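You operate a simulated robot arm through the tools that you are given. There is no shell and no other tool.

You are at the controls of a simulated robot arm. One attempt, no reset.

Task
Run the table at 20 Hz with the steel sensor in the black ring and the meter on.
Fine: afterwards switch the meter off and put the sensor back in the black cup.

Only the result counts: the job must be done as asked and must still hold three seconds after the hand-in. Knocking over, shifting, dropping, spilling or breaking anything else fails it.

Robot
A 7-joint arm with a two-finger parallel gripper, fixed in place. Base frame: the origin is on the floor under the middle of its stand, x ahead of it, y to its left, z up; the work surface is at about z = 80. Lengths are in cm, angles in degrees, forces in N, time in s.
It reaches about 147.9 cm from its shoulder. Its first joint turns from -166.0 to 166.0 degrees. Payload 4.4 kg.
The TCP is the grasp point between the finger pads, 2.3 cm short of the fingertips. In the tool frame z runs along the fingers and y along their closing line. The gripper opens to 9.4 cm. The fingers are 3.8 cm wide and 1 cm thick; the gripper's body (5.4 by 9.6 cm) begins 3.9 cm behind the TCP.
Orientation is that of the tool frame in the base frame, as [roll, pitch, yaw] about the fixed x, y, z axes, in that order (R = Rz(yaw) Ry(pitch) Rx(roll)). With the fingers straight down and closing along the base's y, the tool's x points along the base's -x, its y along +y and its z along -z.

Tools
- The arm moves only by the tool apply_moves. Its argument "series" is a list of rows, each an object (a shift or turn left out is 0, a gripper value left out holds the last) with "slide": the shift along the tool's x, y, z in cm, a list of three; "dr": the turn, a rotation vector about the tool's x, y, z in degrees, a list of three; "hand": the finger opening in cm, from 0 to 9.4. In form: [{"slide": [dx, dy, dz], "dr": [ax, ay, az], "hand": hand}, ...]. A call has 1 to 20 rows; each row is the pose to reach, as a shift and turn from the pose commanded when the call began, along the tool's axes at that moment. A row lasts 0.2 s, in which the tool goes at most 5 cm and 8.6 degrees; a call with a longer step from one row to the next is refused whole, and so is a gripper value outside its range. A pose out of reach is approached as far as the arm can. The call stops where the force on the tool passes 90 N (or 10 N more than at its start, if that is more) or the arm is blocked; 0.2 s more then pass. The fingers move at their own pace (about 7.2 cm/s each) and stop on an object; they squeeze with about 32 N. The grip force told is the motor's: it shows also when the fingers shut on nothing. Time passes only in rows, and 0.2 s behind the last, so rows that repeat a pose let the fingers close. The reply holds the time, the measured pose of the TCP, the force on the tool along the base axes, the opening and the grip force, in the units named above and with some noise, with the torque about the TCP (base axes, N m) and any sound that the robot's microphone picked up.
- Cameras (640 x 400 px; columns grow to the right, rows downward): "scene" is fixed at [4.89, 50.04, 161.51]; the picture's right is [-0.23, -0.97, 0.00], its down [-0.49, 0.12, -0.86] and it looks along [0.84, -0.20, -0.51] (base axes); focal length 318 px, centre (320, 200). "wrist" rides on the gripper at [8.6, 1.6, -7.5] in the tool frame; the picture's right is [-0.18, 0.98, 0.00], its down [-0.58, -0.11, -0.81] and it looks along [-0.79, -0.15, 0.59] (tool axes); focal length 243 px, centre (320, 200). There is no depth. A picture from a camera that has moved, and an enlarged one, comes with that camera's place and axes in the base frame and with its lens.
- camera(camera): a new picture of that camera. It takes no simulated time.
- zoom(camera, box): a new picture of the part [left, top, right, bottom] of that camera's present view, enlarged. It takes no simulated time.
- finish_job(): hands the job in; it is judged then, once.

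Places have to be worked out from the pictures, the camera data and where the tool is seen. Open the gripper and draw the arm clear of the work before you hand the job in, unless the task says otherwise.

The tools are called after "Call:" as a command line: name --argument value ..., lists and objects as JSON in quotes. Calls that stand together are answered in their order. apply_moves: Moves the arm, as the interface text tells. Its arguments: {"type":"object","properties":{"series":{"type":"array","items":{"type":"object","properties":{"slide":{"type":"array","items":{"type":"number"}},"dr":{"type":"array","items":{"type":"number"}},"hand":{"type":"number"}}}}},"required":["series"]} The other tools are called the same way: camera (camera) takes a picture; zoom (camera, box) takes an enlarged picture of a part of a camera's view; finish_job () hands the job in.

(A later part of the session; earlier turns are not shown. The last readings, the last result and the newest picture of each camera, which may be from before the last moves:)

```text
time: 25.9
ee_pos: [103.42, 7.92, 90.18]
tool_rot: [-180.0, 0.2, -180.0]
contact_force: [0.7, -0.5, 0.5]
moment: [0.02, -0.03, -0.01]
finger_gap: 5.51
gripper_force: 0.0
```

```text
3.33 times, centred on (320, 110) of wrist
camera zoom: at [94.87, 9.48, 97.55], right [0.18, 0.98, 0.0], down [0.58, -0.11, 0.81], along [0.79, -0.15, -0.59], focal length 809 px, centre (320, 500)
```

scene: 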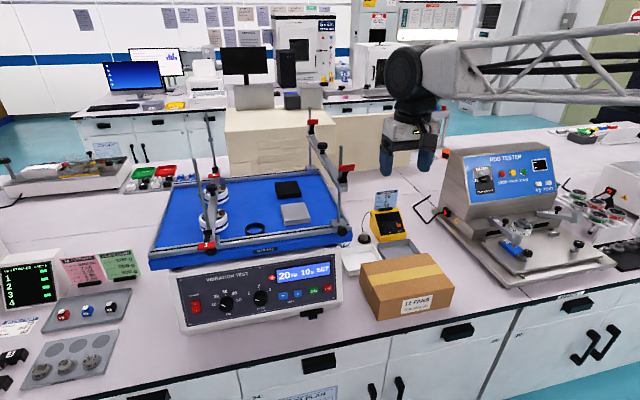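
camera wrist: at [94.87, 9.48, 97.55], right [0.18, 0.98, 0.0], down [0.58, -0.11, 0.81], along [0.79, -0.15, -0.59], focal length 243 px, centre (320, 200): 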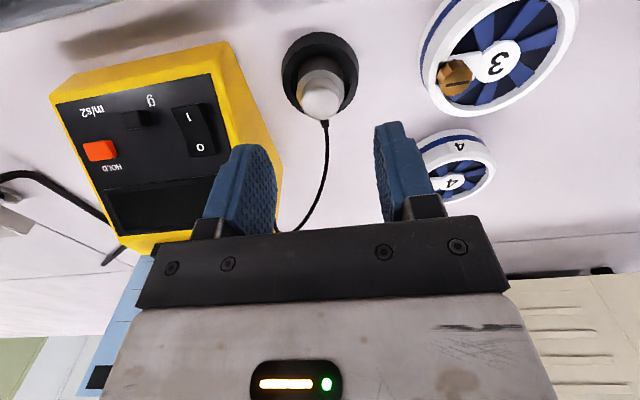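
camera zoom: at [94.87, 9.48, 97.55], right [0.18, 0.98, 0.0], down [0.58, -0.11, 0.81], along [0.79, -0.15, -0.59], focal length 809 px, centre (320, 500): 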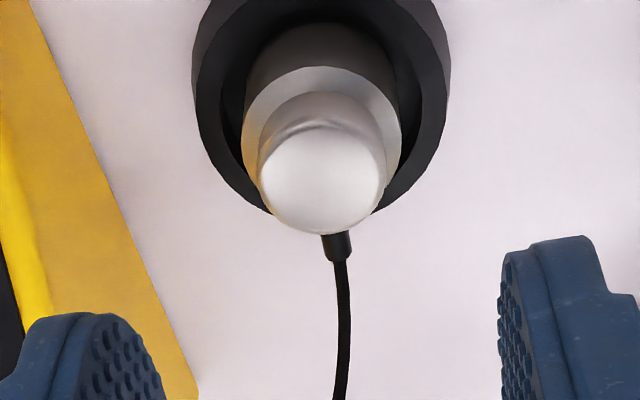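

The cap centre falls within half a millimetre of the tool axis. I go straight down to TCP z≈84.0 (tips just above the cup rim).

Call:
apply_moves --series '[{"slide": [0, 0, 2]}, {"slide": [0, 0, 4]}, {"slide": [0, 0, 5.4]}, {"slide": [0, 0, 6.15]}, {"slide": [0, 0, 6.15]}]'

Call:
camera --camera "wrist"

Call:
zoom --camera "scene" --box '[330, 190, 410, 250]'

```text
time: 27.1
ee_pos: [103.52, 7.89, 83.91]
tool_rot: [180.0, 0.1, -179.9]
contact_force: [0.0, -0.8, -0.2]
moment: [-0.01, 0.0, 0.03]
finger_gap: 5.51
gripper_force: 0.2
```

```text
taken
camera wrist: at [94.85, 9.52, 91.39], right [0.18, 0.98, 0.0], down [0.58, -0.11, 0.81], along [0.79, -0.15, -0.59], focal length 243 px, centre (320, 200)
```

wrist: 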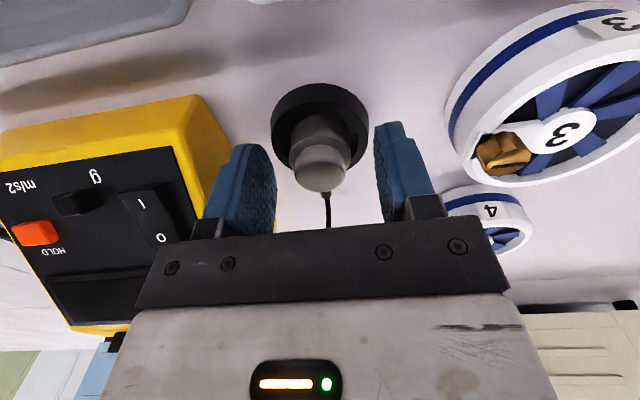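

```text
6.67 times, centred on (370, 220) of scene
camera zoom: at [4.89, 50.04, 161.51], right [-0.23, -0.97, 0.0], down [-0.49, 0.12, -0.86], along [0.84, -0.2, -0.51], focal length 2117 px, centre (-13, 67)
```

zoom: 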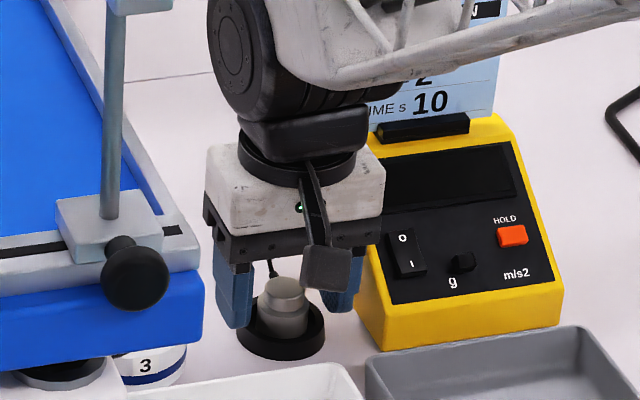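

Fingers straddle the sensor above the cup rim, with no contact. I close on it.

Call:
apply_moves --series '[{"hand": 4}, {"hand": 2}, {"hand": 2}, {"hand": 2}]'

Call:
camera --camera "wrist"

```text
time: 28.1
ee_pos: [103.53, 7.75, 83.85]
tool_rot: [-179.9, 0.0, -179.9]
contact_force: [0.6, 0.9, 0.2]
moment: [0.0, 0.01, 0.0]
finger_gap: 3.09
gripper_force: 32.2
```

```text
taken
camera wrist: at [94.85, 9.52, 91.39], right [0.18, 0.98, 0.0], down [0.58, -0.11, 0.81], along [0.79, -0.15, -0.59], focal length 243 px, centre (320, 200)
```

wrist: 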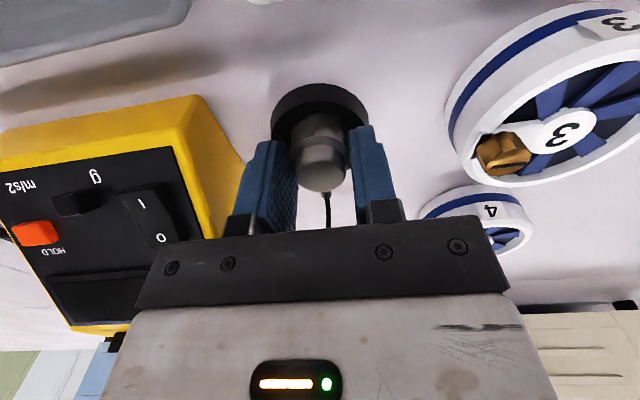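

The sensor is held (gap 3.1). I lift a few centimetres and check it comes out of the cup cleanly.

Call:
apply_moves --series '[{"slide": [0, 0, -1]}, {"slide": [0, 0, -2.5]}, {"slide": [0, 0, -4.5]}, {"slide": [0, 0, -7]}, {"slide": [0, 0, -7]}]'

Call:
camera --camera "wrist"

Call:
zoom --camera "scene" --box '[330, 180, 420, 250]'

```text
time: 29.3
ee_pos: [103.38, 7.82, 90.94]
tool_rot: [180.0, 0.1, -180.0]
contact_force: [0.3, -0.6, -0.1]
moment: [0.04, 0.0, 0.01]
finger_gap: 2.01
gripper_force: 0.0
```

```text
taken
camera wrist: at [94.9, 9.51, 98.43], right [0.18, 0.98, 0.0], down [0.58, -0.11, 0.81], along [0.79, -0.15, -0.59], focal length 243 px, centre (320, 200)
```

wrist: 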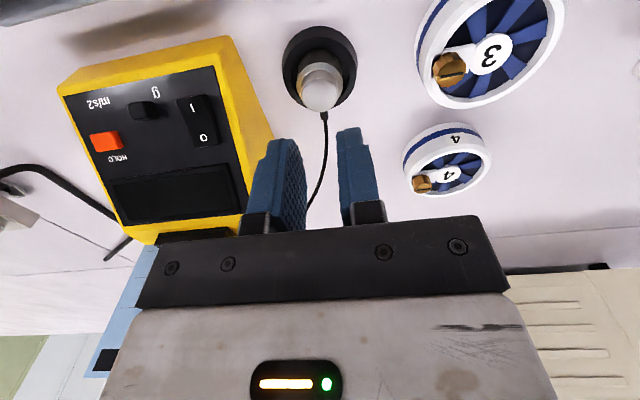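

```text
5.71 times, centred on (375, 215) of scene
camera zoom: at [4.89, 50.04, 161.51], right [-0.23, -0.97, 0.0], down [-0.49, 0.12, -0.86], along [0.84, -0.2, -0.51], focal length 1814 px, centre (6, 114)
```

zoom: 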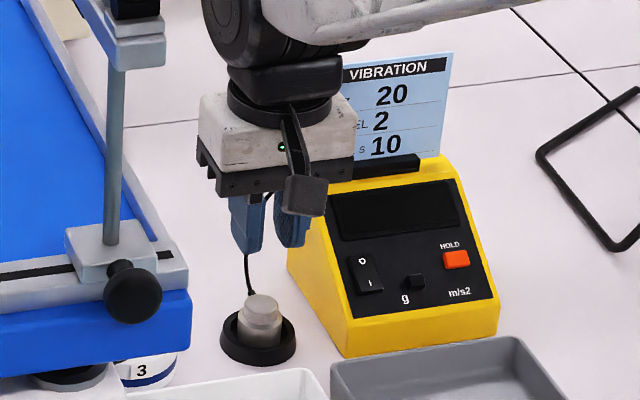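

The sensor stayed in the cup: the tips only caught the top edge of its body (fingers closed to 2.0 afterwards). I enlarge it to check that it still stands square before trying lower.

Call:
zoom --camera "wrist" --box '[260, 10, 380, 130]'

Call:
zoom --camera "scene" --box '[350, 215, 380, 245]'

```text
3.33 times, centred on (320, 70) of wrist
camera zoom: at [94.9, 9.51, 98.43], right [0.18, 0.98, 0.0], down [0.58, -0.11, 0.81], along [0.79, -0.15, -0.59], focal length 809 px, centre (320, 633)
```

zoom: 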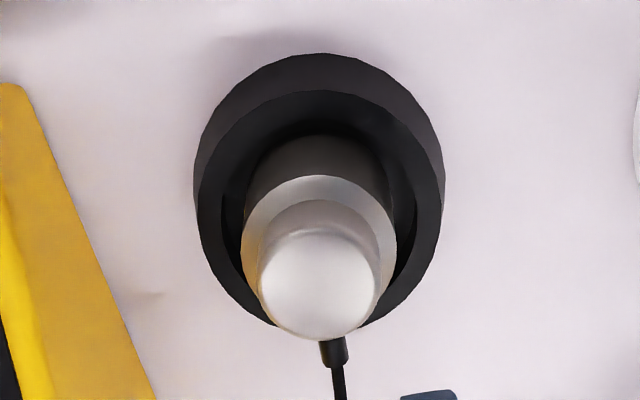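

```text
13.33 times, centred on (365, 230) of scene
camera zoom: at [4.89, 50.04, 161.51], right [-0.23, -0.97, 0.0], down [-0.49, 0.12, -0.86], along [0.84, -0.2, -0.51], focal length 4234 px, centre (-280, -200)
```

zoom: 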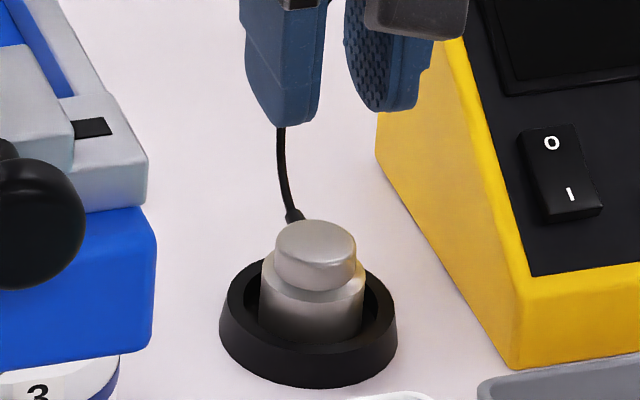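

The sensor still stands square in the cup. I open to 5.4, go down again and 0.5 cm lower than before, so the pads take the full exposed body.

Call:
apply_moves --series '[{"slide": [0, 0, 0], "hand": 5.4}, {"slide": [0, 0, 0], "hand": 5.4}, {"slide": [0, 0, 3], "hand": 5.4}, {"slide": [0, 0, 5.5], "hand": 5.4}, {"slide": [0, 0, 7], "hand": 5.4}, {"slide": [0, 0, 7.3], "hand": 5.4}, {"slide": [0, 0, 7.5], "hand": 5.4}, {"slide": [0, 0, 7.5], "hand": 5.4}]'

Call:
zoom --camera "scene" --box '[340, 205, 390, 245]'

Call:
zoom --camera "wrist" --box '[220, 60, 420, 210]'

```text
time: 31.1
ee_pos: [103.42, 7.79, 83.38]
tool_rot: [179.9, -0.1, 179.9]
contact_force: [0.1, -0.2, -0.3]
moment: [0.0, 0.0, -0.03]
finger_gap: 5.39
gripper_force: 0.0
```

```text
10.00 times, centred on (365, 225) of scene
camera zoom: at [4.89, 50.04, 161.51], right [-0.23, -0.97, 0.0], down [-0.49, 0.12, -0.86], along [0.84, -0.2, -0.51], focal length 3175 px, centre (-130, -50)
```

zoom: 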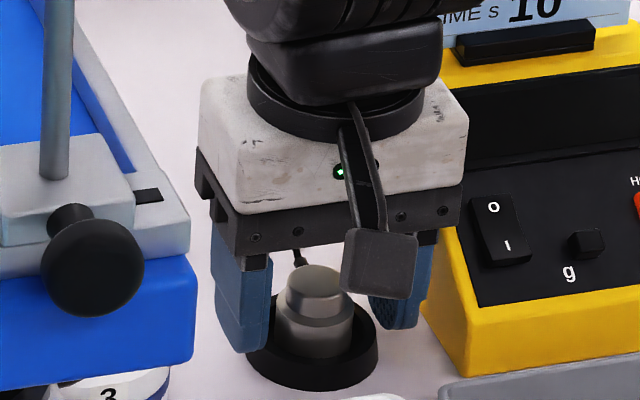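

```text
2.67 times, centred on (320, 135) of wrist
camera zoom: at [94.86, 9.47, 90.88], right [0.18, 0.98, 0.0], down [0.58, -0.11, 0.81], along [0.79, -0.15, -0.59], focal length 647 px, centre (320, 373)
```

zoom: 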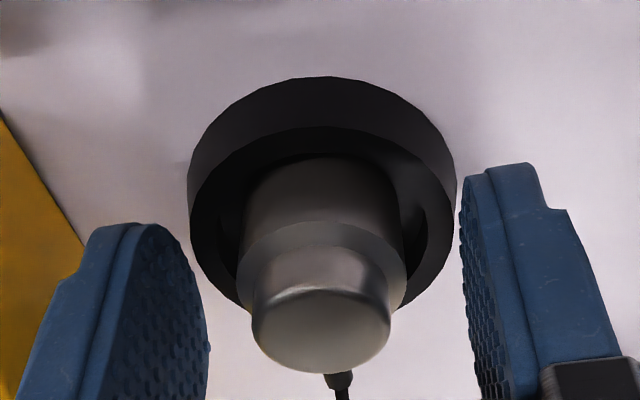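

Fingers are at rim height on either side with no contact. I close and read the gap: about 3.2 would mean the sensor's body, about 5 the cup.

Call:
apply_moves --series '[{"hand": 4.4}, {"hand": 3.4}, {"hand": 2}, {"hand": 1}, {"hand": 1}]'

Call:
zoom --camera "scene" --box '[340, 205, 390, 245]'

```text
time: 32.3
ee_pos: [103.4, 7.84, 83.4]
tool_rot: [-179.9, -0.2, -180.0]
contact_force: [2.2, 8.1, -2.1]
moment: [0.36, -0.04, -0.1]
finger_gap: 5.19
gripper_force: 44.7
```

```text
10.00 times, centred on (365, 225) of scene
camera zoom: at [4.89, 50.04, 161.51], right [-0.23, -0.97, 0.0], down [-0.49, 0.12, -0.86], along [0.84, -0.2, -0.51], focal length 3175 px, centre (-130, -50)
```

zoom: 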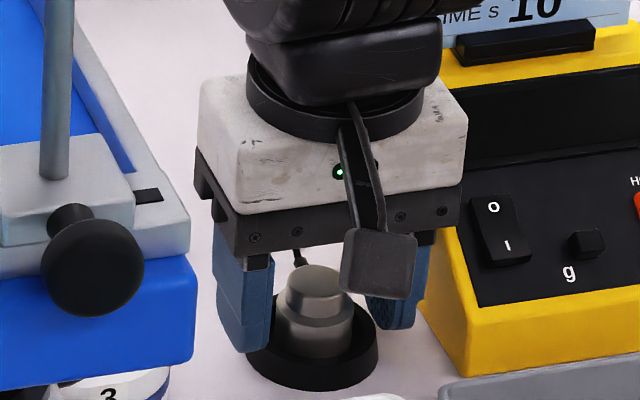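

Gap 5.19 means I pinched the cup's rim, so I open at once, check the cup hasn't shifted, and raise 0.3 cm so the tips pass just over the rim.

Call:
apply_moves --series '[{"hand": 5.6}, {"hand": 5.6}, {"slide": [0, 0, -0.3], "hand": 5.6}, {"slide": [0, 0, -0.3], "hand": 5.6}]'

Call:
zoom --camera "scene" --box '[340, 205, 390, 245]'

Call:
zoom --camera "wrist" --box '[220, 60, 420, 210]'

```text
time: 33.3
ee_pos: [103.41, 7.75, 83.77]
tool_rot: [-180.0, -0.1, 180.0]
contact_force: [0.3, 0.4, 0.3]
moment: [-0.02, -0.02, 0.02]
finger_gap: 5.61
gripper_force: 0.1
```

```text
10.00 times, centred on (365, 225) of scene
camera zoom: at [4.89, 50.04, 161.51], right [-0.23, -0.97, 0.0], down [-0.49, 0.12, -0.86], along [0.84, -0.2, -0.51], focal length 3175 px, centre (-130, -50)
```

zoom: 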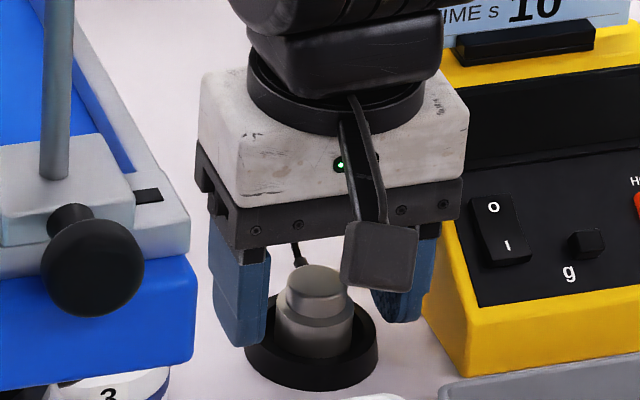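

```text
2.67 times, centred on (320, 135) of wrist
camera zoom: at [94.85, 9.49, 91.21], right [0.18, 0.98, 0.0], down [0.58, -0.11, 0.81], along [0.79, -0.15, -0.59], focal length 647 px, centre (320, 373)
```

zoom: 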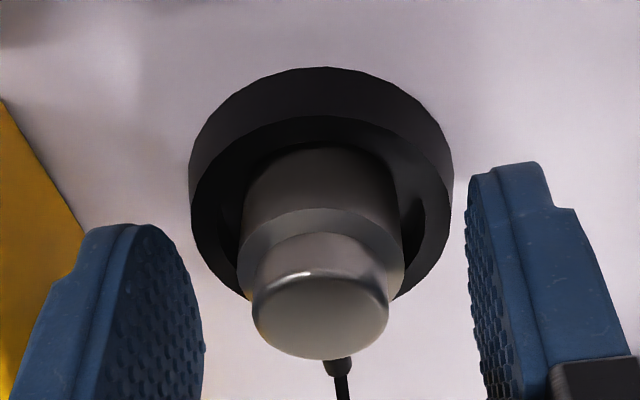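

The cup and sensor are where they were. I close again and then lift in very small steps to see the pull.

Call:
apply_moves --series '[{"hand": 4}, {"hand": 2}, {"hand": 1}, {"hand": 1}, {"hand": 1}]'

```text
time: 34.5
ee_pos: [103.46, 7.72, 83.78]
tool_rot: [180.0, 0.1, -180.0]
contact_force: [0.0, 0.2, 0.6]
moment: [0.03, -0.03, 0.01]
finger_gap: 3.07
gripper_force: 31.9
```

Gap 3.07: the body is held. Lifting 0.3 cm.

Call:
apply_moves --series '[{"slide": [0, 0, -0.1], "hand": 1}, {"slide": [0, 0, -0.2], "hand": 1}, {"slide": [0, 0, -0.3], "hand": 1}]'

Call:
zoom --camera "scene" --box '[340, 205, 390, 245]'

```text
time: 35.3
ee_pos: [103.44, 7.8, 84.1]
tool_rot: [180.0, 0.0, -179.9]
contact_force: [0.7, 0.1, -1.2]
moment: [0.04, 0.03, -0.01]
finger_gap: 3.06
gripper_force: 32.2
```

```text
10.00 times, centred on (365, 225) of scene
camera zoom: at [4.89, 50.04, 161.51], right [-0.23, -0.97, 0.0], down [-0.49, 0.12, -0.86], along [0.84, -0.2, -0.51], focal length 3175 px, centre (-130, -50)
```

zoom: 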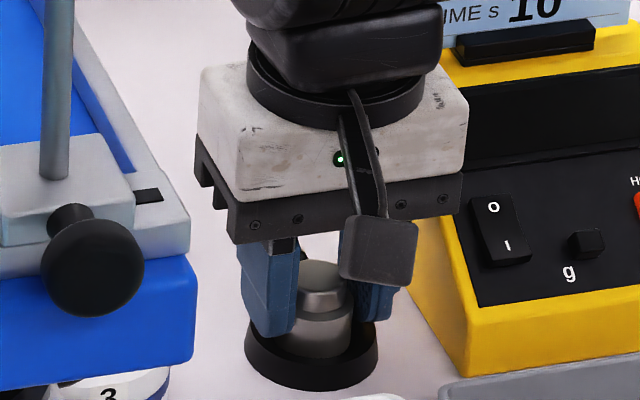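

The tool now carries about 1 N, so the sensor seems to be rising with it. I go on lifting gently.

Call:
apply_moves --series '[{"slide": [0, 0, -0.2]}, {"slide": [0, 0, -0.5]}, {"slide": [0, 0, -0.9]}, {"slide": [0, 0, -1.4]}, {"slide": [0, 0, -2]}, {"slide": [0, 0, -2]}]'

Call:
zoom --camera "scene" --box '[340, 205, 390, 245]'

Call:
zoom --camera "wrist" --box '[220, 60, 420, 210]'

```text
time: 36.7
ee_pos: [103.44, 7.76, 85.94]
tool_rot: [-180.0, -0.1, -180.0]
contact_force: [0.2, 0.5, -1.1]
moment: [0.03, 0.02, -0.01]
finger_gap: 3.07
gripper_force: 32.0
```

```text
10.00 times, centred on (365, 225) of scene
camera zoom: at [4.89, 50.04, 161.51], right [-0.23, -0.97, 0.0], down [-0.49, 0.12, -0.86], along [0.84, -0.2, -0.51], focal length 3175 px, centre (-130, -50)
```

zoom: 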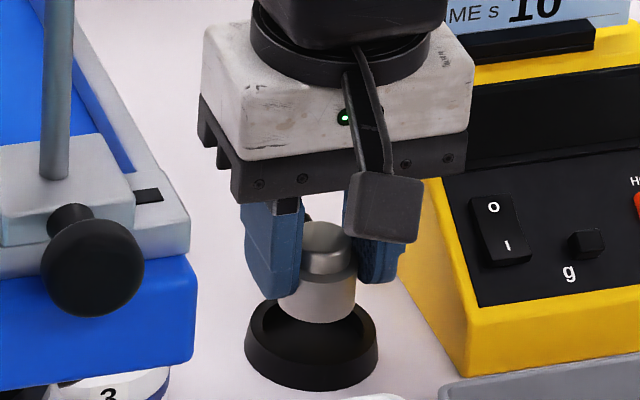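

```text
2.67 times, centred on (320, 135) of wrist
camera zoom: at [94.83, 9.5, 93.45], right [0.18, 0.98, 0.0], down [0.58, -0.11, 0.81], along [0.79, -0.15, -0.59], focal length 647 px, centre (320, 373)
```

zoom: 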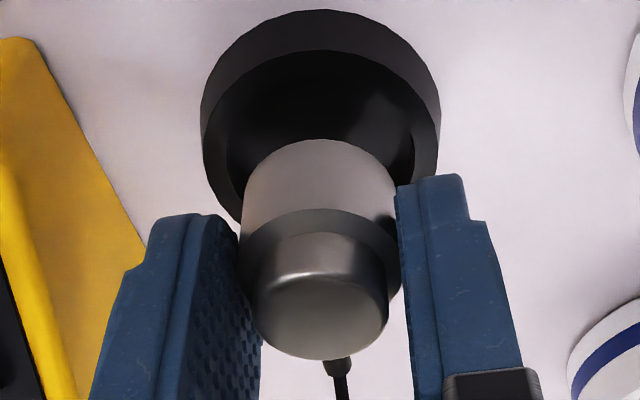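

The sensor is out of the cup and held. I lift on straight up at a moderate pace.

Call:
apply_moves --series '[{"slide": [0, 0, -0.6]}, {"slide": [0, 0, -1.6]}, {"slide": [0, 0, -3]}, {"slide": [0, 0, -4.8]}, {"slide": [0, 0, -6.8]}, {"slide": [0, 0, -8.8]}, {"slide": [0, 0, -10.8]}, {"slide": [0, 0, -12.8]}, {"slide": [0, 0, -14.8]}, {"slide": [0, 0, -16.8]}, {"slide": [0, 0, -18.8]}, {"slide": [0, 0, -20.8]}, {"slide": [0, 0, -22.8]}, {"slide": [0, 0, -24.8]}, {"slide": [0, 0, -26.8]}, {"slide": [0, 0, -28.4]}, {"slide": [0, 0, -29.4]}, {"slide": [0, 0, -30]}]'

Call:
camera --camera "wrist"

Call:
camera --camera "scene"

```text
time: 40.5
ee_pos: [103.53, 7.83, 116.01]
tool_rot: [180.0, 0.0, -179.9]
contact_force: [1.1, -0.4, -1.6]
moment: [-0.02, -0.03, -0.02]
finger_gap: 3.08
gripper_force: 32.2
```

```text
taken
camera wrist: at [94.9, 9.54, 123.45], right [0.18, 0.98, 0.0], down [0.58, -0.11, 0.81], along [0.79, -0.15, -0.59], focal length 243 px, centre (320, 200)
```

wrist: 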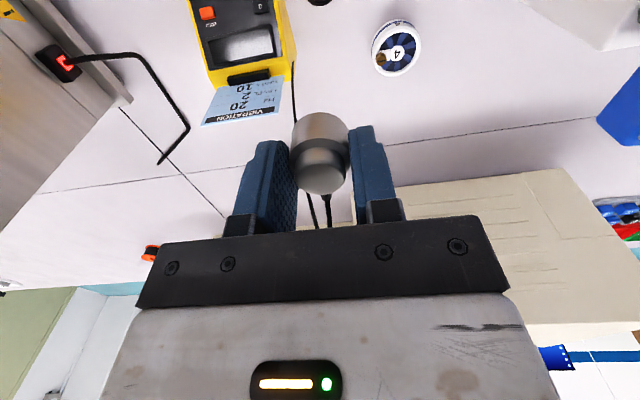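

```text
taken
```

scene: 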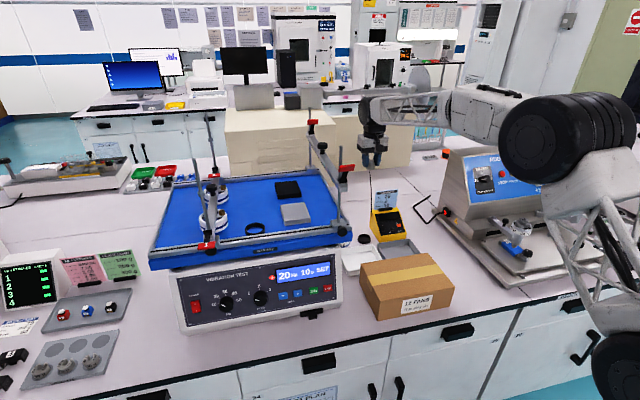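

The sensor rides well. I continue up to about z=143 to clear the clamp posts.

Call:
apply_moves --series '[{"slide": [0, 0, -0.8]}, {"slide": [0, 0, -2]}, {"slide": [0, 0, -4]}, {"slide": [0, 0, -6]}, {"slide": [0, 0, -8]}, {"slide": [0, 0, -10]}, {"slide": [0, 0, -12]}, {"slide": [0, 0, -14]}, {"slide": [0, 0, -16]}, {"slide": [0, 0, -18]}, {"slide": [0, 0, -20]}, {"slide": [0, 0, -22]}, {"slide": [0, 0, -24]}, {"slide": [0, 0, -25.8]}, {"slide": [0, 0, -26.6]}, {"slide": [0, 0, -27]}]'

Call:
camera --camera "wrist"

Call:
camera --camera "scene"

```text
time: 43.9
ee_pos: [103.52, 7.69, 143.12]
tool_rot: [180.0, 0.0, 180.0]
contact_force: [-0.7, 0.6, -1.3]
moment: [-0.01, -0.01, -0.03]
finger_gap: 3.08
gripper_force: 32.0
```

```text
taken
camera wrist: at [94.88, 9.47, 150.54], right [0.18, 0.98, 0.0], down [0.58, -0.11, 0.81], along [0.79, -0.15, -0.59], focal length 243 px, centre (320, 200)
```

wrist: 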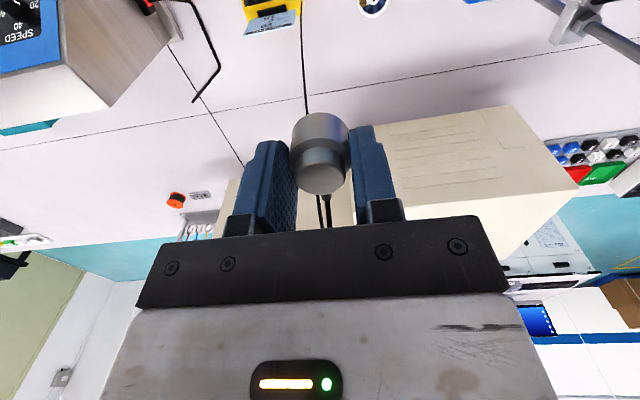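

```text
taken
```

scene: 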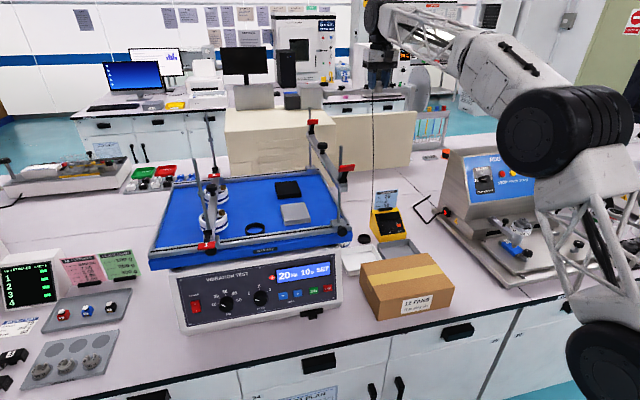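

The cable just pays out, and the arm is clear of the posts. I carry the sensor across to (66, 51.2, 143), a little in front of the ring, so the wrist camera can measure the ring.

Call:
apply_moves --series '[{"slide": [0.65, 0.76, 0]}, {"slide": [1.6, 1.9, 0]}, {"slide": [2.9, 3.4, 0]}, {"slide": [4.6, 5.3, 0]}, {"slide": [6.5, 7.6, 0]}, {"slide": [8.7, 10.1, 0]}, {"slide": [10.8, 12.6, 0]}, {"slide": [13, 15.1, 0]}, {"slide": [15.1, 17.6, 0]}, {"slide": [17.3, 20.1, 0]}, {"slide": [19.5, 22.6, 0]}, {"slide": [21.6, 25.1, 0]}, {"slide": [23.8, 27.6, 0]}, {"slide": [25.9, 30.1, 0]}, {"slide": [28.1, 32.6, 0]}, {"slide": [30.2, 35.1, 0]}, {"slide": [32.4, 37.6, 0]}, {"slide": [34.6, 40.2, 0]}, {"slide": [36.4, 42.3, 0]}, {"slide": [37.5, 43.5, 0]}]'

Call:
camera --camera "wrist"

Call:
camera --camera "scene"

```text
time: 48.1
ee_pos: [65.97, 51.27, 143.18]
tool_rot: [-180.0, -0.1, -180.0]
contact_force: [-0.3, -0.6, -1.1]
moment: [-0.03, -0.06, 0.01]
finger_gap: 3.1
gripper_force: 32.1
```

```text
taken
camera wrist: at [57.4, 52.97, 150.6], right [0.18, 0.98, 0.0], down [0.58, -0.11, 0.81], along [0.79, -0.15, -0.59], focal length 243 px, centre (320, 200)
```

wrist: 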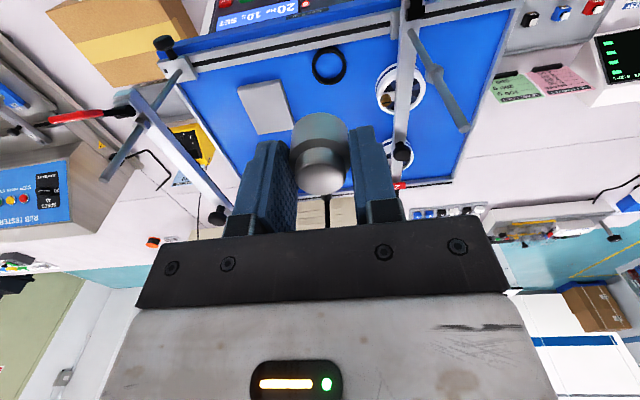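

```text
taken
```

scene: 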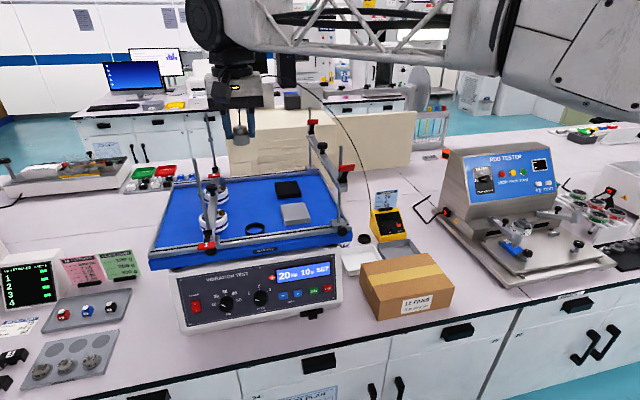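

The ring, posts and fans are all in view. I enlarge the ring and the near-left clamp post to measure clearances before descending.

Call:
zoom --camera "wrist" --box '[240, 0, 480, 150]'

Call:
zoom --camera "scene" --box '[160, 100, 360, 260]'

```text
2.67 times, centred on (360, 75) of wrist
camera zoom: at [57.4, 52.97, 150.6], right [0.18, 0.98, 0.0], down [0.58, -0.11, 0.81], along [0.79, -0.15, -0.59], focal length 647 px, centre (213, 533)
```

zoom: 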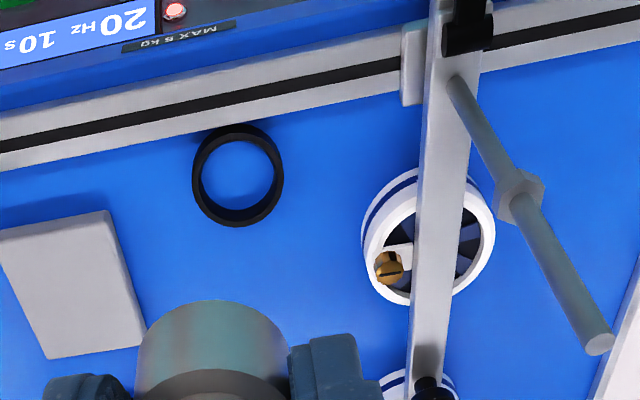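

```text
2.50 times, centred on (260, 180) of scene
camera zoom: at [4.89, 50.04, 161.51], right [-0.23, -0.97, 0.0], down [-0.49, 0.12, -0.86], along [0.84, -0.2, -0.51], focal length 794 px, centre (470, 250)
```

zoom: 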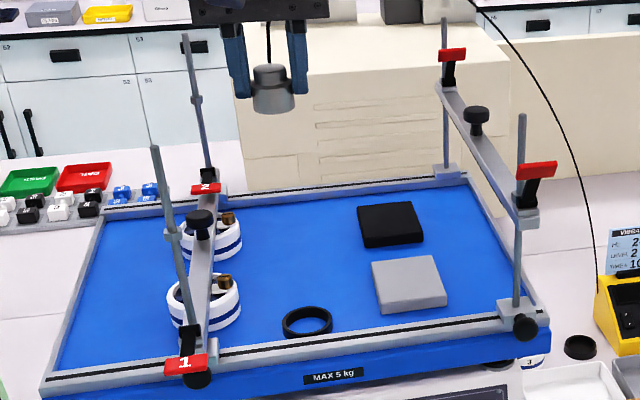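

The near-left post stands at (71.3, 61.8) with its top at z≈135, and the ring is near (75.5, 51.1) at z≈112. The held sensor hides the ring along the axis, so I step right and lower for a nearer look at it.

Call:
apply_moves --series '[{"slide": [0, -0.8, 1]}, {"slide": [0, -2, 3]}, {"slide": [0, -3.5, 5.5]}, {"slide": [0, -5, 8]}, {"slide": [0, -6.5, 10.5]}, {"slide": [0, -8, 13]}, {"slide": [0, -9, 14.5]}, {"slide": [0, -9.3, 15]}]'

Call:
camera --camera "wrist"

Call:
zoom --camera "wrist" --box '[360, 50, 500, 160]'

Call:
camera --camera "scene"

```text
time: 49.9
ee_pos: [66.12, 42.03, 128.01]
tool_rot: [179.9, 0.0, 180.0]
contact_force: [-0.2, -0.2, -1.8]
moment: [0.02, 0.0, 0.03]
finger_gap: 3.08
gripper_force: 32.2
```

```text
taken
camera wrist: at [57.37, 43.68, 135.5], right [0.18, 0.98, 0.0], down [0.58, -0.11, 0.81], along [0.79, -0.15, -0.59], focal length 243 px, centre (320, 200)
```

wrist: 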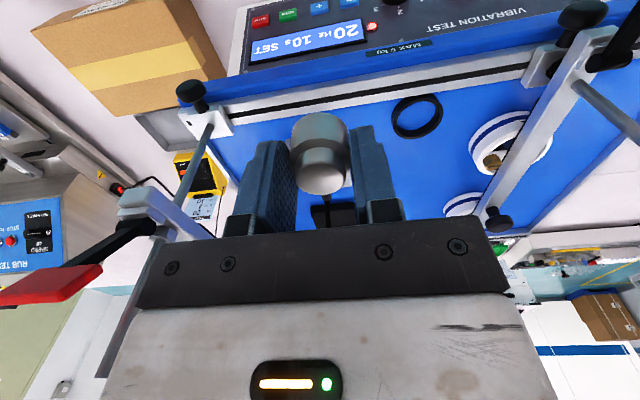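

```text
3.64 times, centred on (430, 105) of wrist
camera zoom: at [57.37, 43.68, 135.5], right [0.18, 0.98, 0.0], down [0.58, -0.11, 0.81], along [0.79, -0.15, -0.59], focal length 882 px, centre (-80, 546)
```

zoom: 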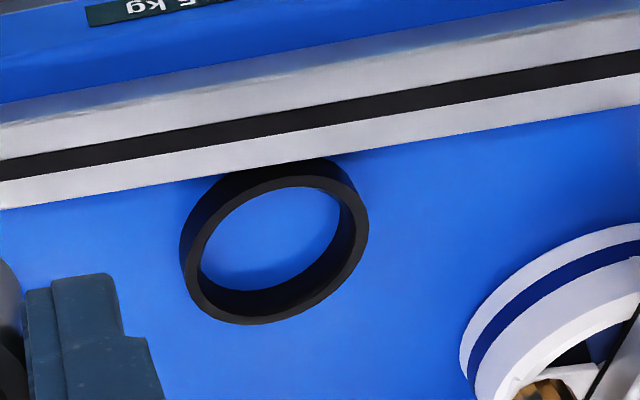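

```text
taken
```

scene: 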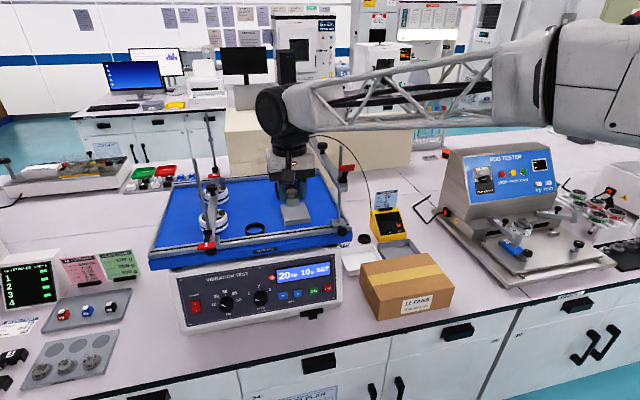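

The ring's rim centre comes out at (75.1, 51.2, 112.8) from three views, inner width about 4.4 cm, so the tray floor is near 111.8. I move over it at the same height.

Call:
apply_moves --series '[{"slide": [-0.8, 0.8, 0]}, {"slide": [-2, 2.1, 0]}, {"slide": [-3.8, 3.9, 0]}, {"slide": [-5.8, 5.9, 0]}, {"slide": [-7.6, 7.7, 0]}, {"slide": [-8.6, 8.75, 0]}, {"slide": [-9, 9.15, 0]}, {"slide": [-9, 9.15, 0]}]'

Call:
camera --camera "wrist"

Call:
zoom --camera "scene" --box '[160, 100, 360, 260]'

```text
time: 51.7
ee_pos: [74.95, 51.12, 128.09]
tool_rot: [-180.0, 0.0, 180.0]
contact_force: [-0.4, -1.1, -1.5]
moment: [-0.01, 0.02, -0.05]
finger_gap: 3.11
gripper_force: 31.7
```

```text
taken
camera wrist: at [66.36, 52.79, 135.58], right [0.18, 0.98, 0.0], down [0.58, -0.11, 0.81], along [0.79, -0.15, -0.59], focal length 243 px, centre (320, 200)
```

wrist: 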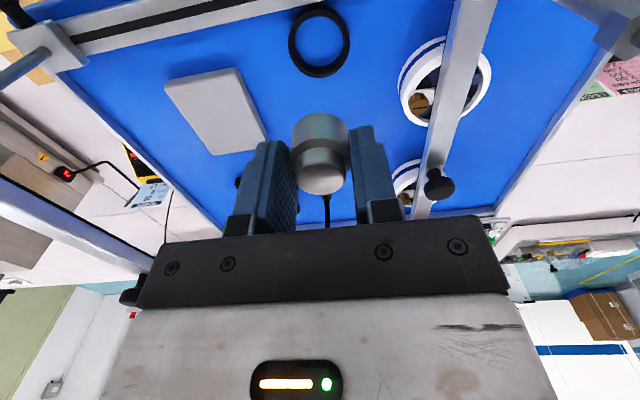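

```text
2.50 times, centred on (260, 180) of scene
camera zoom: at [4.89, 50.04, 161.51], right [-0.23, -0.97, 0.0], down [-0.49, 0.12, -0.86], along [0.84, -0.2, -0.51], focal length 794 px, centre (470, 250)
```

zoom: 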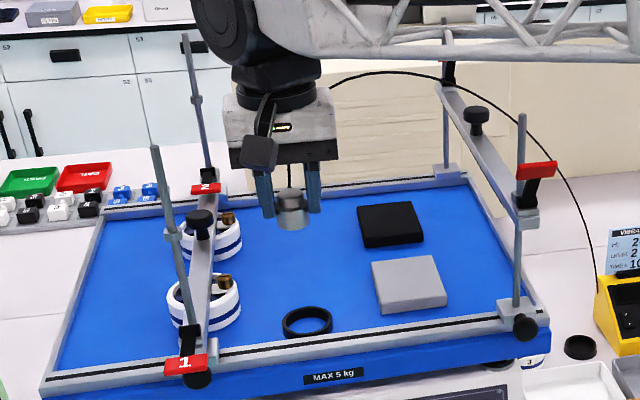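

The ring's centre lies at pixel (319, 42), against (320, 43) predicted for my axis, so the alignment is good. I descend to z≈117.5.

Call:
apply_moves --series '[{"slide": [0, 0, 1]}, {"slide": [0, 0, 3]}, {"slide": [0, 0, 5]}, {"slide": [0, 0, 7]}, {"slide": [0, 0, 9]}, {"slide": [0, 0, 10.2]}, {"slide": [0, 0, 10.6]}, {"slide": [0, 0, 10.6]}]'

Call:
camera --camera "wrist"

Call:
zoom --camera "scene" --box '[160, 120, 320, 260]'

Call:
zoom --camera "wrist" --box '[240, 50, 400, 200]'

```text
time: 53.5
ee_pos: [74.96, 51.19, 117.53]
tool_rot: [-180.0, 0.1, -180.0]
contact_force: [-0.3, 0.2, -1.5]
moment: [0.02, -0.02, -0.01]
finger_gap: 3.08
gripper_force: 32.0
```

```text
taken
camera wrist: at [66.35, 52.81, 124.97], right [0.18, 0.98, 0.0], down [0.58, -0.11, 0.81], along [0.79, -0.15, -0.59], focal length 243 px, centre (320, 200)
```

wrist: 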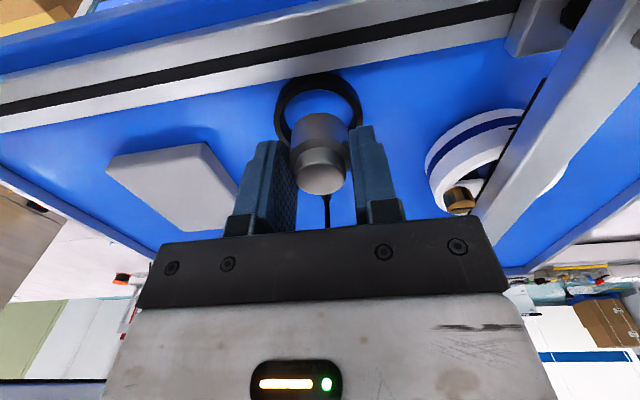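

```text
2.86 times, centred on (240, 190) of scene
camera zoom: at [4.89, 50.04, 161.51], right [-0.23, -0.97, 0.0], down [-0.49, 0.12, -0.86], along [0.84, -0.2, -0.51], focal length 907 px, centre (549, 229)
```

zoom: 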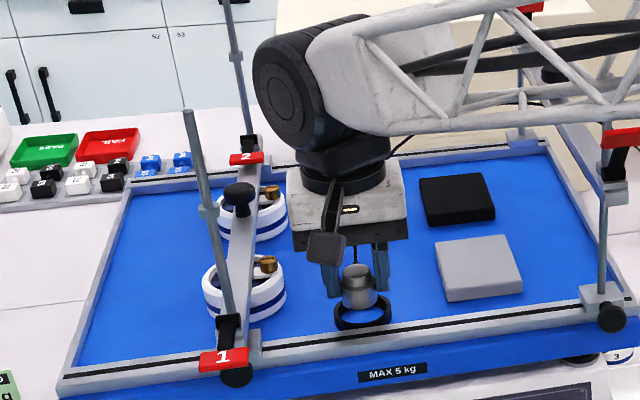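

```text
2.67 times, centred on (320, 125) of wrist
camera zoom: at [66.35, 52.81, 124.97], right [0.18, 0.98, 0.0], down [0.58, -0.11, 0.81], along [0.79, -0.15, -0.59], focal length 647 px, centre (320, 400)
```

zoom: 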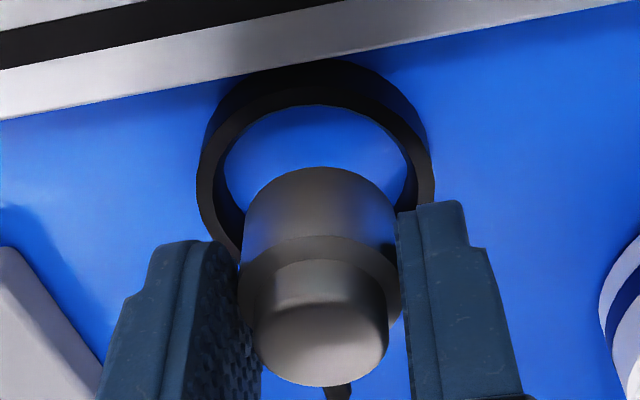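

Sensor is above the ring with even clearance all round. I lower in small steps, watching for the weight to come off.

Call:
apply_moves --series '[{"slide": [0, 0, 0.4]}, {"slide": [0, 0, 0.9]}, {"slide": [0, 0, 1.4]}, {"slide": [0, 0, 1.7]}, {"slide": [0, 0, 1.9]}, {"slide": [0, 0, 1.9]}]'

Call:
zoom --camera "wrist" --box '[240, 50, 400, 200]'

Call:
zoom --camera "scene" --box '[220, 180, 290, 240]'

```text
time: 54.9
ee_pos: [74.93, 51.05, 115.54]
tool_rot: [-180.0, -0.1, -180.0]
contact_force: [0.2, 0.1, -1.5]
moment: [0.0, 0.0, 0.04]
finger_gap: 3.08
gripper_force: 32.3
```

```text
2.67 times, centred on (320, 125) of wrist
camera zoom: at [66.36, 52.83, 123.01], right [0.18, 0.98, 0.0], down [0.58, -0.11, 0.81], along [0.79, -0.15, -0.59], focal length 647 px, centre (320, 400)
```

zoom: 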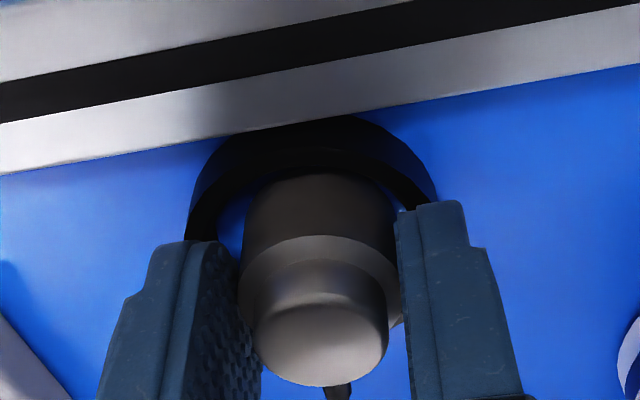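

```text
6.67 times, centred on (255, 210) of scene
camera zoom: at [4.89, 50.04, 161.51], right [-0.23, -0.97, 0.0], down [-0.49, 0.12, -0.86], along [0.84, -0.2, -0.51], focal length 2117 px, centre (753, 133)
```

zoom: 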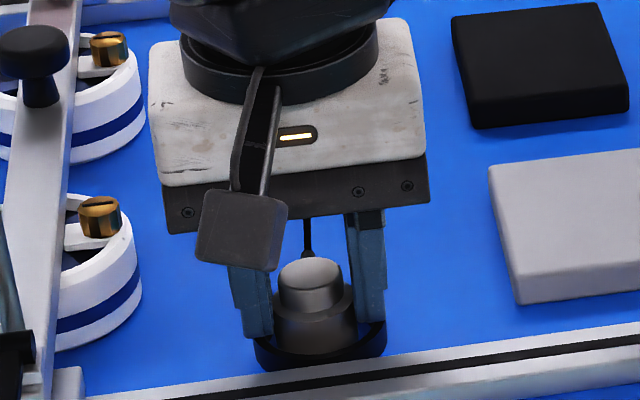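

The sensor's bottom is within the ring, still hanging (−1.5 N). I lower in 1 mm steps until the load changes.

Call:
apply_moves --series '[{"slide": [0, 0, 0.1]}, {"slide": [0, 0, 0.2]}, {"slide": [0, 0, 0.3]}]'

```text
time: 55.7
ee_pos: [74.99, 51.13, 115.29]
tool_rot: [180.0, 0.0, -180.0]
contact_force: [-8.1, -0.9, 8.5]
moment: [-0.23, 0.08, -0.24]
finger_gap: 3.09
gripper_force: 31.9
```

A contact of about 8 N appears on the right fingertip side, which is touching the ring's rim, so the sensor must be within a millimetre or two of the floor. I raise 0.15 cm to unload the ring, then check.

Call:
apply_moves --series '[{"slide": [0, 0, -0.15]}, {"slide": [0, 0, -0.15]}]'

Call:
zoom --camera "wrist" --box '[240, 50, 400, 200]'

Call:
zoom --camera "scene" --box '[230, 205, 280, 240]'

```text
time: 56.3
ee_pos: [74.88, 51.16, 115.32]
tool_rot: [-180.0, -0.1, -180.0]
contact_force: [0.7, 1.2, 0.2]
moment: [-0.01, -0.01, 0.03]
finger_gap: 3.08
gripper_force: 32.6
```

```text
2.67 times, centred on (320, 125) of wrist
camera zoom: at [66.39, 52.82, 122.85], right [0.18, 0.98, 0.0], down [0.58, -0.11, 0.81], along [0.79, -0.15, -0.59], focal length 647 px, centre (320, 400)
```

zoom: 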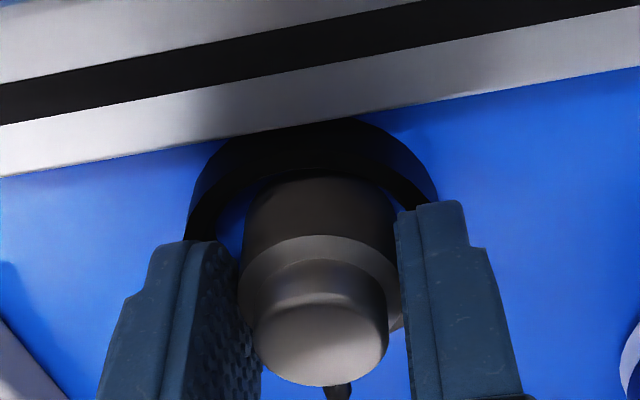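

```text
11.43 times, centred on (255, 222) of scene
camera zoom: at [4.89, 50.04, 161.51], right [-0.23, -0.97, 0.0], down [-0.49, 0.12, -0.86], along [0.84, -0.2, -0.51], focal length 3629 px, centre (1063, -57)
```

zoom: 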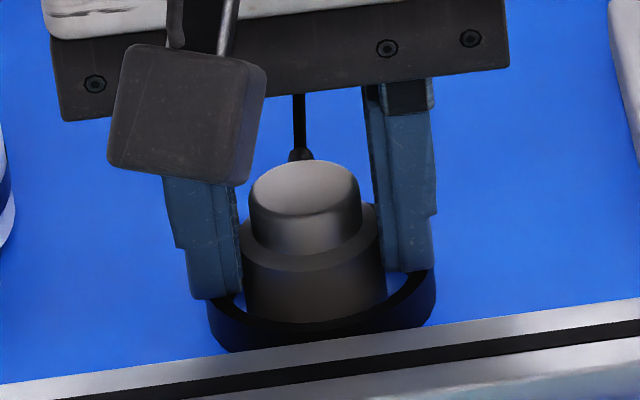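

The load is now about zero: the sensor stands in the ring. I open the fingers a little and rise straight up.

Call:
apply_moves --series '[{"hand": 3.6}, {"hand": 4.4}, {"slide": [0, 0, 0], "hand": 4.6}, {"slide": [0, 0, -0.5], "hand": 4.6}, {"slide": [0, 0, -1.5], "hand": 4.6}, {"slide": [0, 0, -3], "hand": 4.6}, {"slide": [0, 0, -5], "hand": 4.6}, {"slide": [0, 0, -8], "hand": 4.6}, {"slide": [0, 0, -12], "hand": 4.6}, {"slide": [0, 0, -12.5], "hand": 4.6}]'

Call:
camera --camera "wrist"

Call:
zoom --camera "scene" --box '[220, 195, 290, 245]'

```text
time: 58.5
ee_pos: [75.01, 50.94, 127.97]
tool_rot: [-180.0, 0.0, -180.0]
contact_force: [-0.1, -0.4, -0.4]
moment: [0.03, 0.02, 0.0]
finger_gap: 4.61
gripper_force: 0.1
```

```text
taken
camera wrist: at [66.38, 52.82, 135.44], right [0.18, 0.98, 0.0], down [0.58, -0.11, 0.81], along [0.79, -0.15, -0.59], focal length 243 px, centre (320, 200)
```

wrist: 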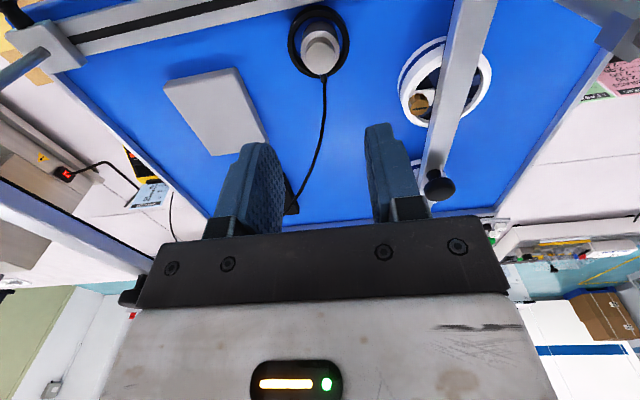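

```text
8.00 times, centred on (255, 220) of scene
camera zoom: at [4.89, 50.04, 161.51], right [-0.23, -0.97, 0.0], down [-0.49, 0.12, -0.86], along [0.84, -0.2, -0.51], focal length 2540 px, centre (840, 40)
```

zoom: 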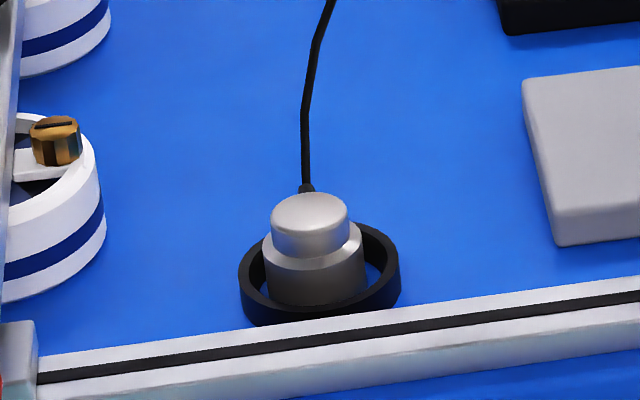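

The sensor stands upright in the ring and the ring is where it was. Next, the meter: I rise to z≈143 and cross back over the clamp bar toward it.

Call:
apply_moves --series '[{"slide": [0, 0, -4.5]}, {"slide": [0, 0, -9]}, {"slide": [0, 0, -13.5]}, {"slide": [0, 0, -15]}, {"slide": [-1.3, -4.5, -15]}, {"slide": [-2.6, -9, -15]}, {"slide": [-3.9, -13.5, -15]}, {"slide": [-5.2, -18, -15]}, {"slide": [-6.5, -22.5, -15]}, {"slide": [-7.8, -27, -15]}, {"slide": [-9.1, -31.5, -15]}, {"slide": [-10.4, -36, -15]}, {"slide": [-11.7, -40.5, -15]}, {"slide": [-13, -45, -15]}, {"slide": [-14.3, -49.5, -15]}, {"slide": [-15, -50, -15], "hand": 7}, {"slide": [-15, -50, -15], "hand": 7}]'

Call:
camera --camera "wrist"

Call:
camera --camera "scene"

```text
time: 62.1
ee_pos: [89.9, 1.16, 143.05]
tool_rot: [179.9, 0.1, -180.0]
contact_force: [-0.6, -1.0, -1.0]
moment: [-0.01, 0.02, 0.0]
finger_gap: 7.01
gripper_force: 0.2
```

```text
taken
camera wrist: at [81.39, 2.82, 150.37], right [0.18, 0.98, 0.0], down [0.58, -0.11, 0.81], along [0.79, -0.15, -0.59], focal length 243 px, centre (320, 200)
```

wrist: 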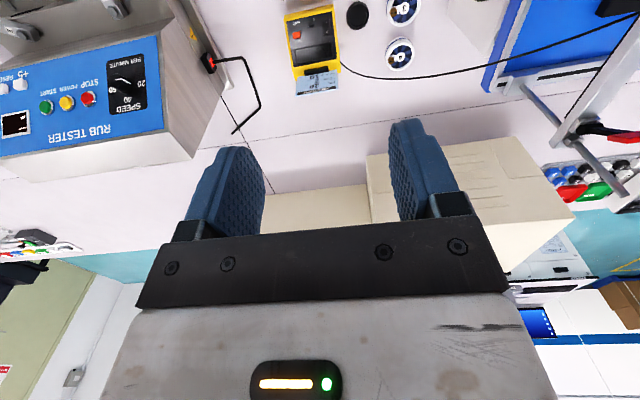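

```text
taken
```

scene: 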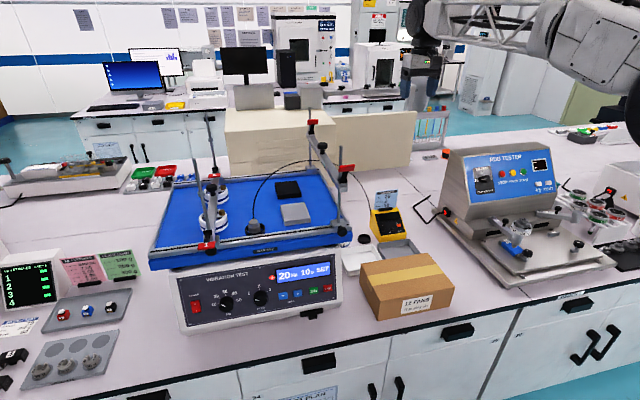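

The way down to the meter is free. I descend to z≈106 in front of it to measure the rocker.

Call:
apply_moves --series '[{"slide": [0, 0, 4.8]}, {"slide": [0, 0, 9.6]}, {"slide": [0, 0, 14.4]}, {"slide": [0, 0, 19.2]}, {"slide": [0, 0, 24]}, {"slide": [0, 0, 28.8]}, {"slide": [0, 0, 33.6]}, {"slide": [0, 0, 37]}, {"slide": [0, 0, 37]}]'

Call:
camera --camera "wrist"

Call:
zoom --camera "wrist" --box '[240, 50, 400, 170]'

Call:
zoom --camera "scene" --box '[340, 180, 430, 260]'

```text
time: 64.1
ee_pos: [89.87, 1.08, 105.7]
tool_rot: [180.0, 0.0, 180.0]
contact_force: [-0.4, -0.1, -0.4]
moment: [0.0, 0.01, 0.03]
finger_gap: 7.01
gripper_force: 0.1
```

```text
taken
camera wrist: at [81.36, 2.77, 113.23], right [0.18, 0.98, 0.0], down [0.58, -0.11, 0.81], along [0.79, -0.15, -0.59], focal length 243 px, centre (320, 200)
```

wrist: 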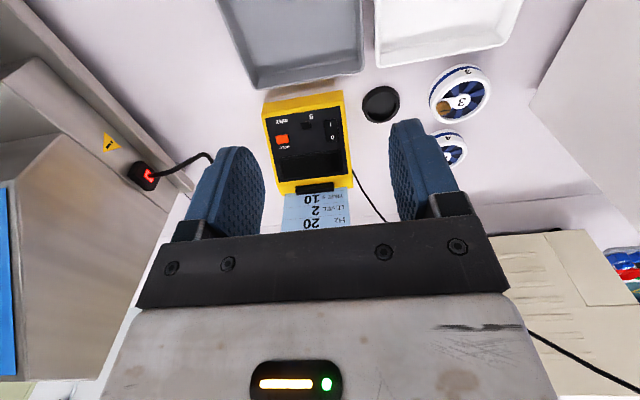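

```text
3.33 times, centred on (320, 110) of wrist
camera zoom: at [81.36, 2.77, 113.23], right [0.18, 0.98, 0.0], down [0.58, -0.11, 0.81], along [0.79, -0.15, -0.59], focal length 809 px, centre (320, 500)
```

zoom: 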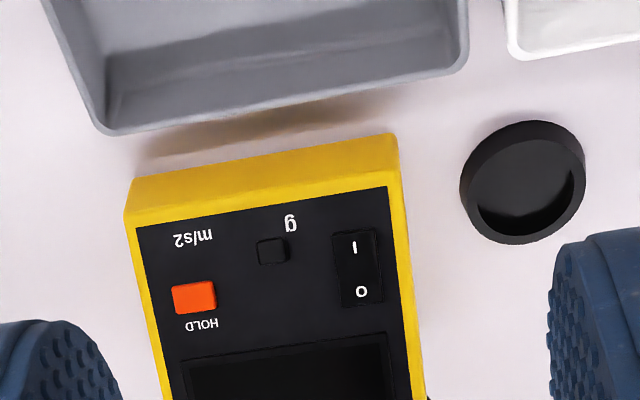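

```text
5.00 times, centred on (385, 220) of scene
camera zoom: at [4.89, 50.04, 161.51], right [-0.23, -0.97, 0.0], down [-0.49, 0.12, -0.86], along [0.84, -0.2, -0.51], focal length 1588 px, centre (-5, 100)
```

zoom: 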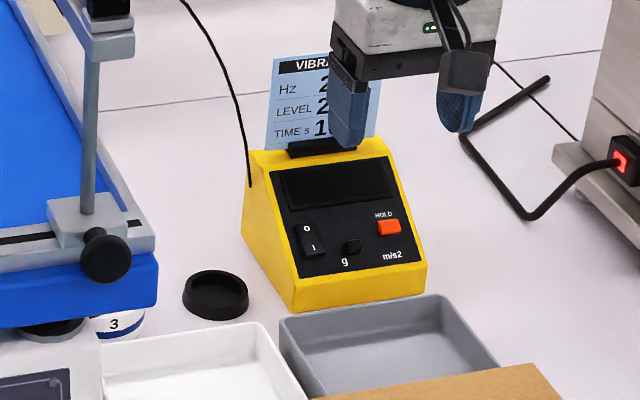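

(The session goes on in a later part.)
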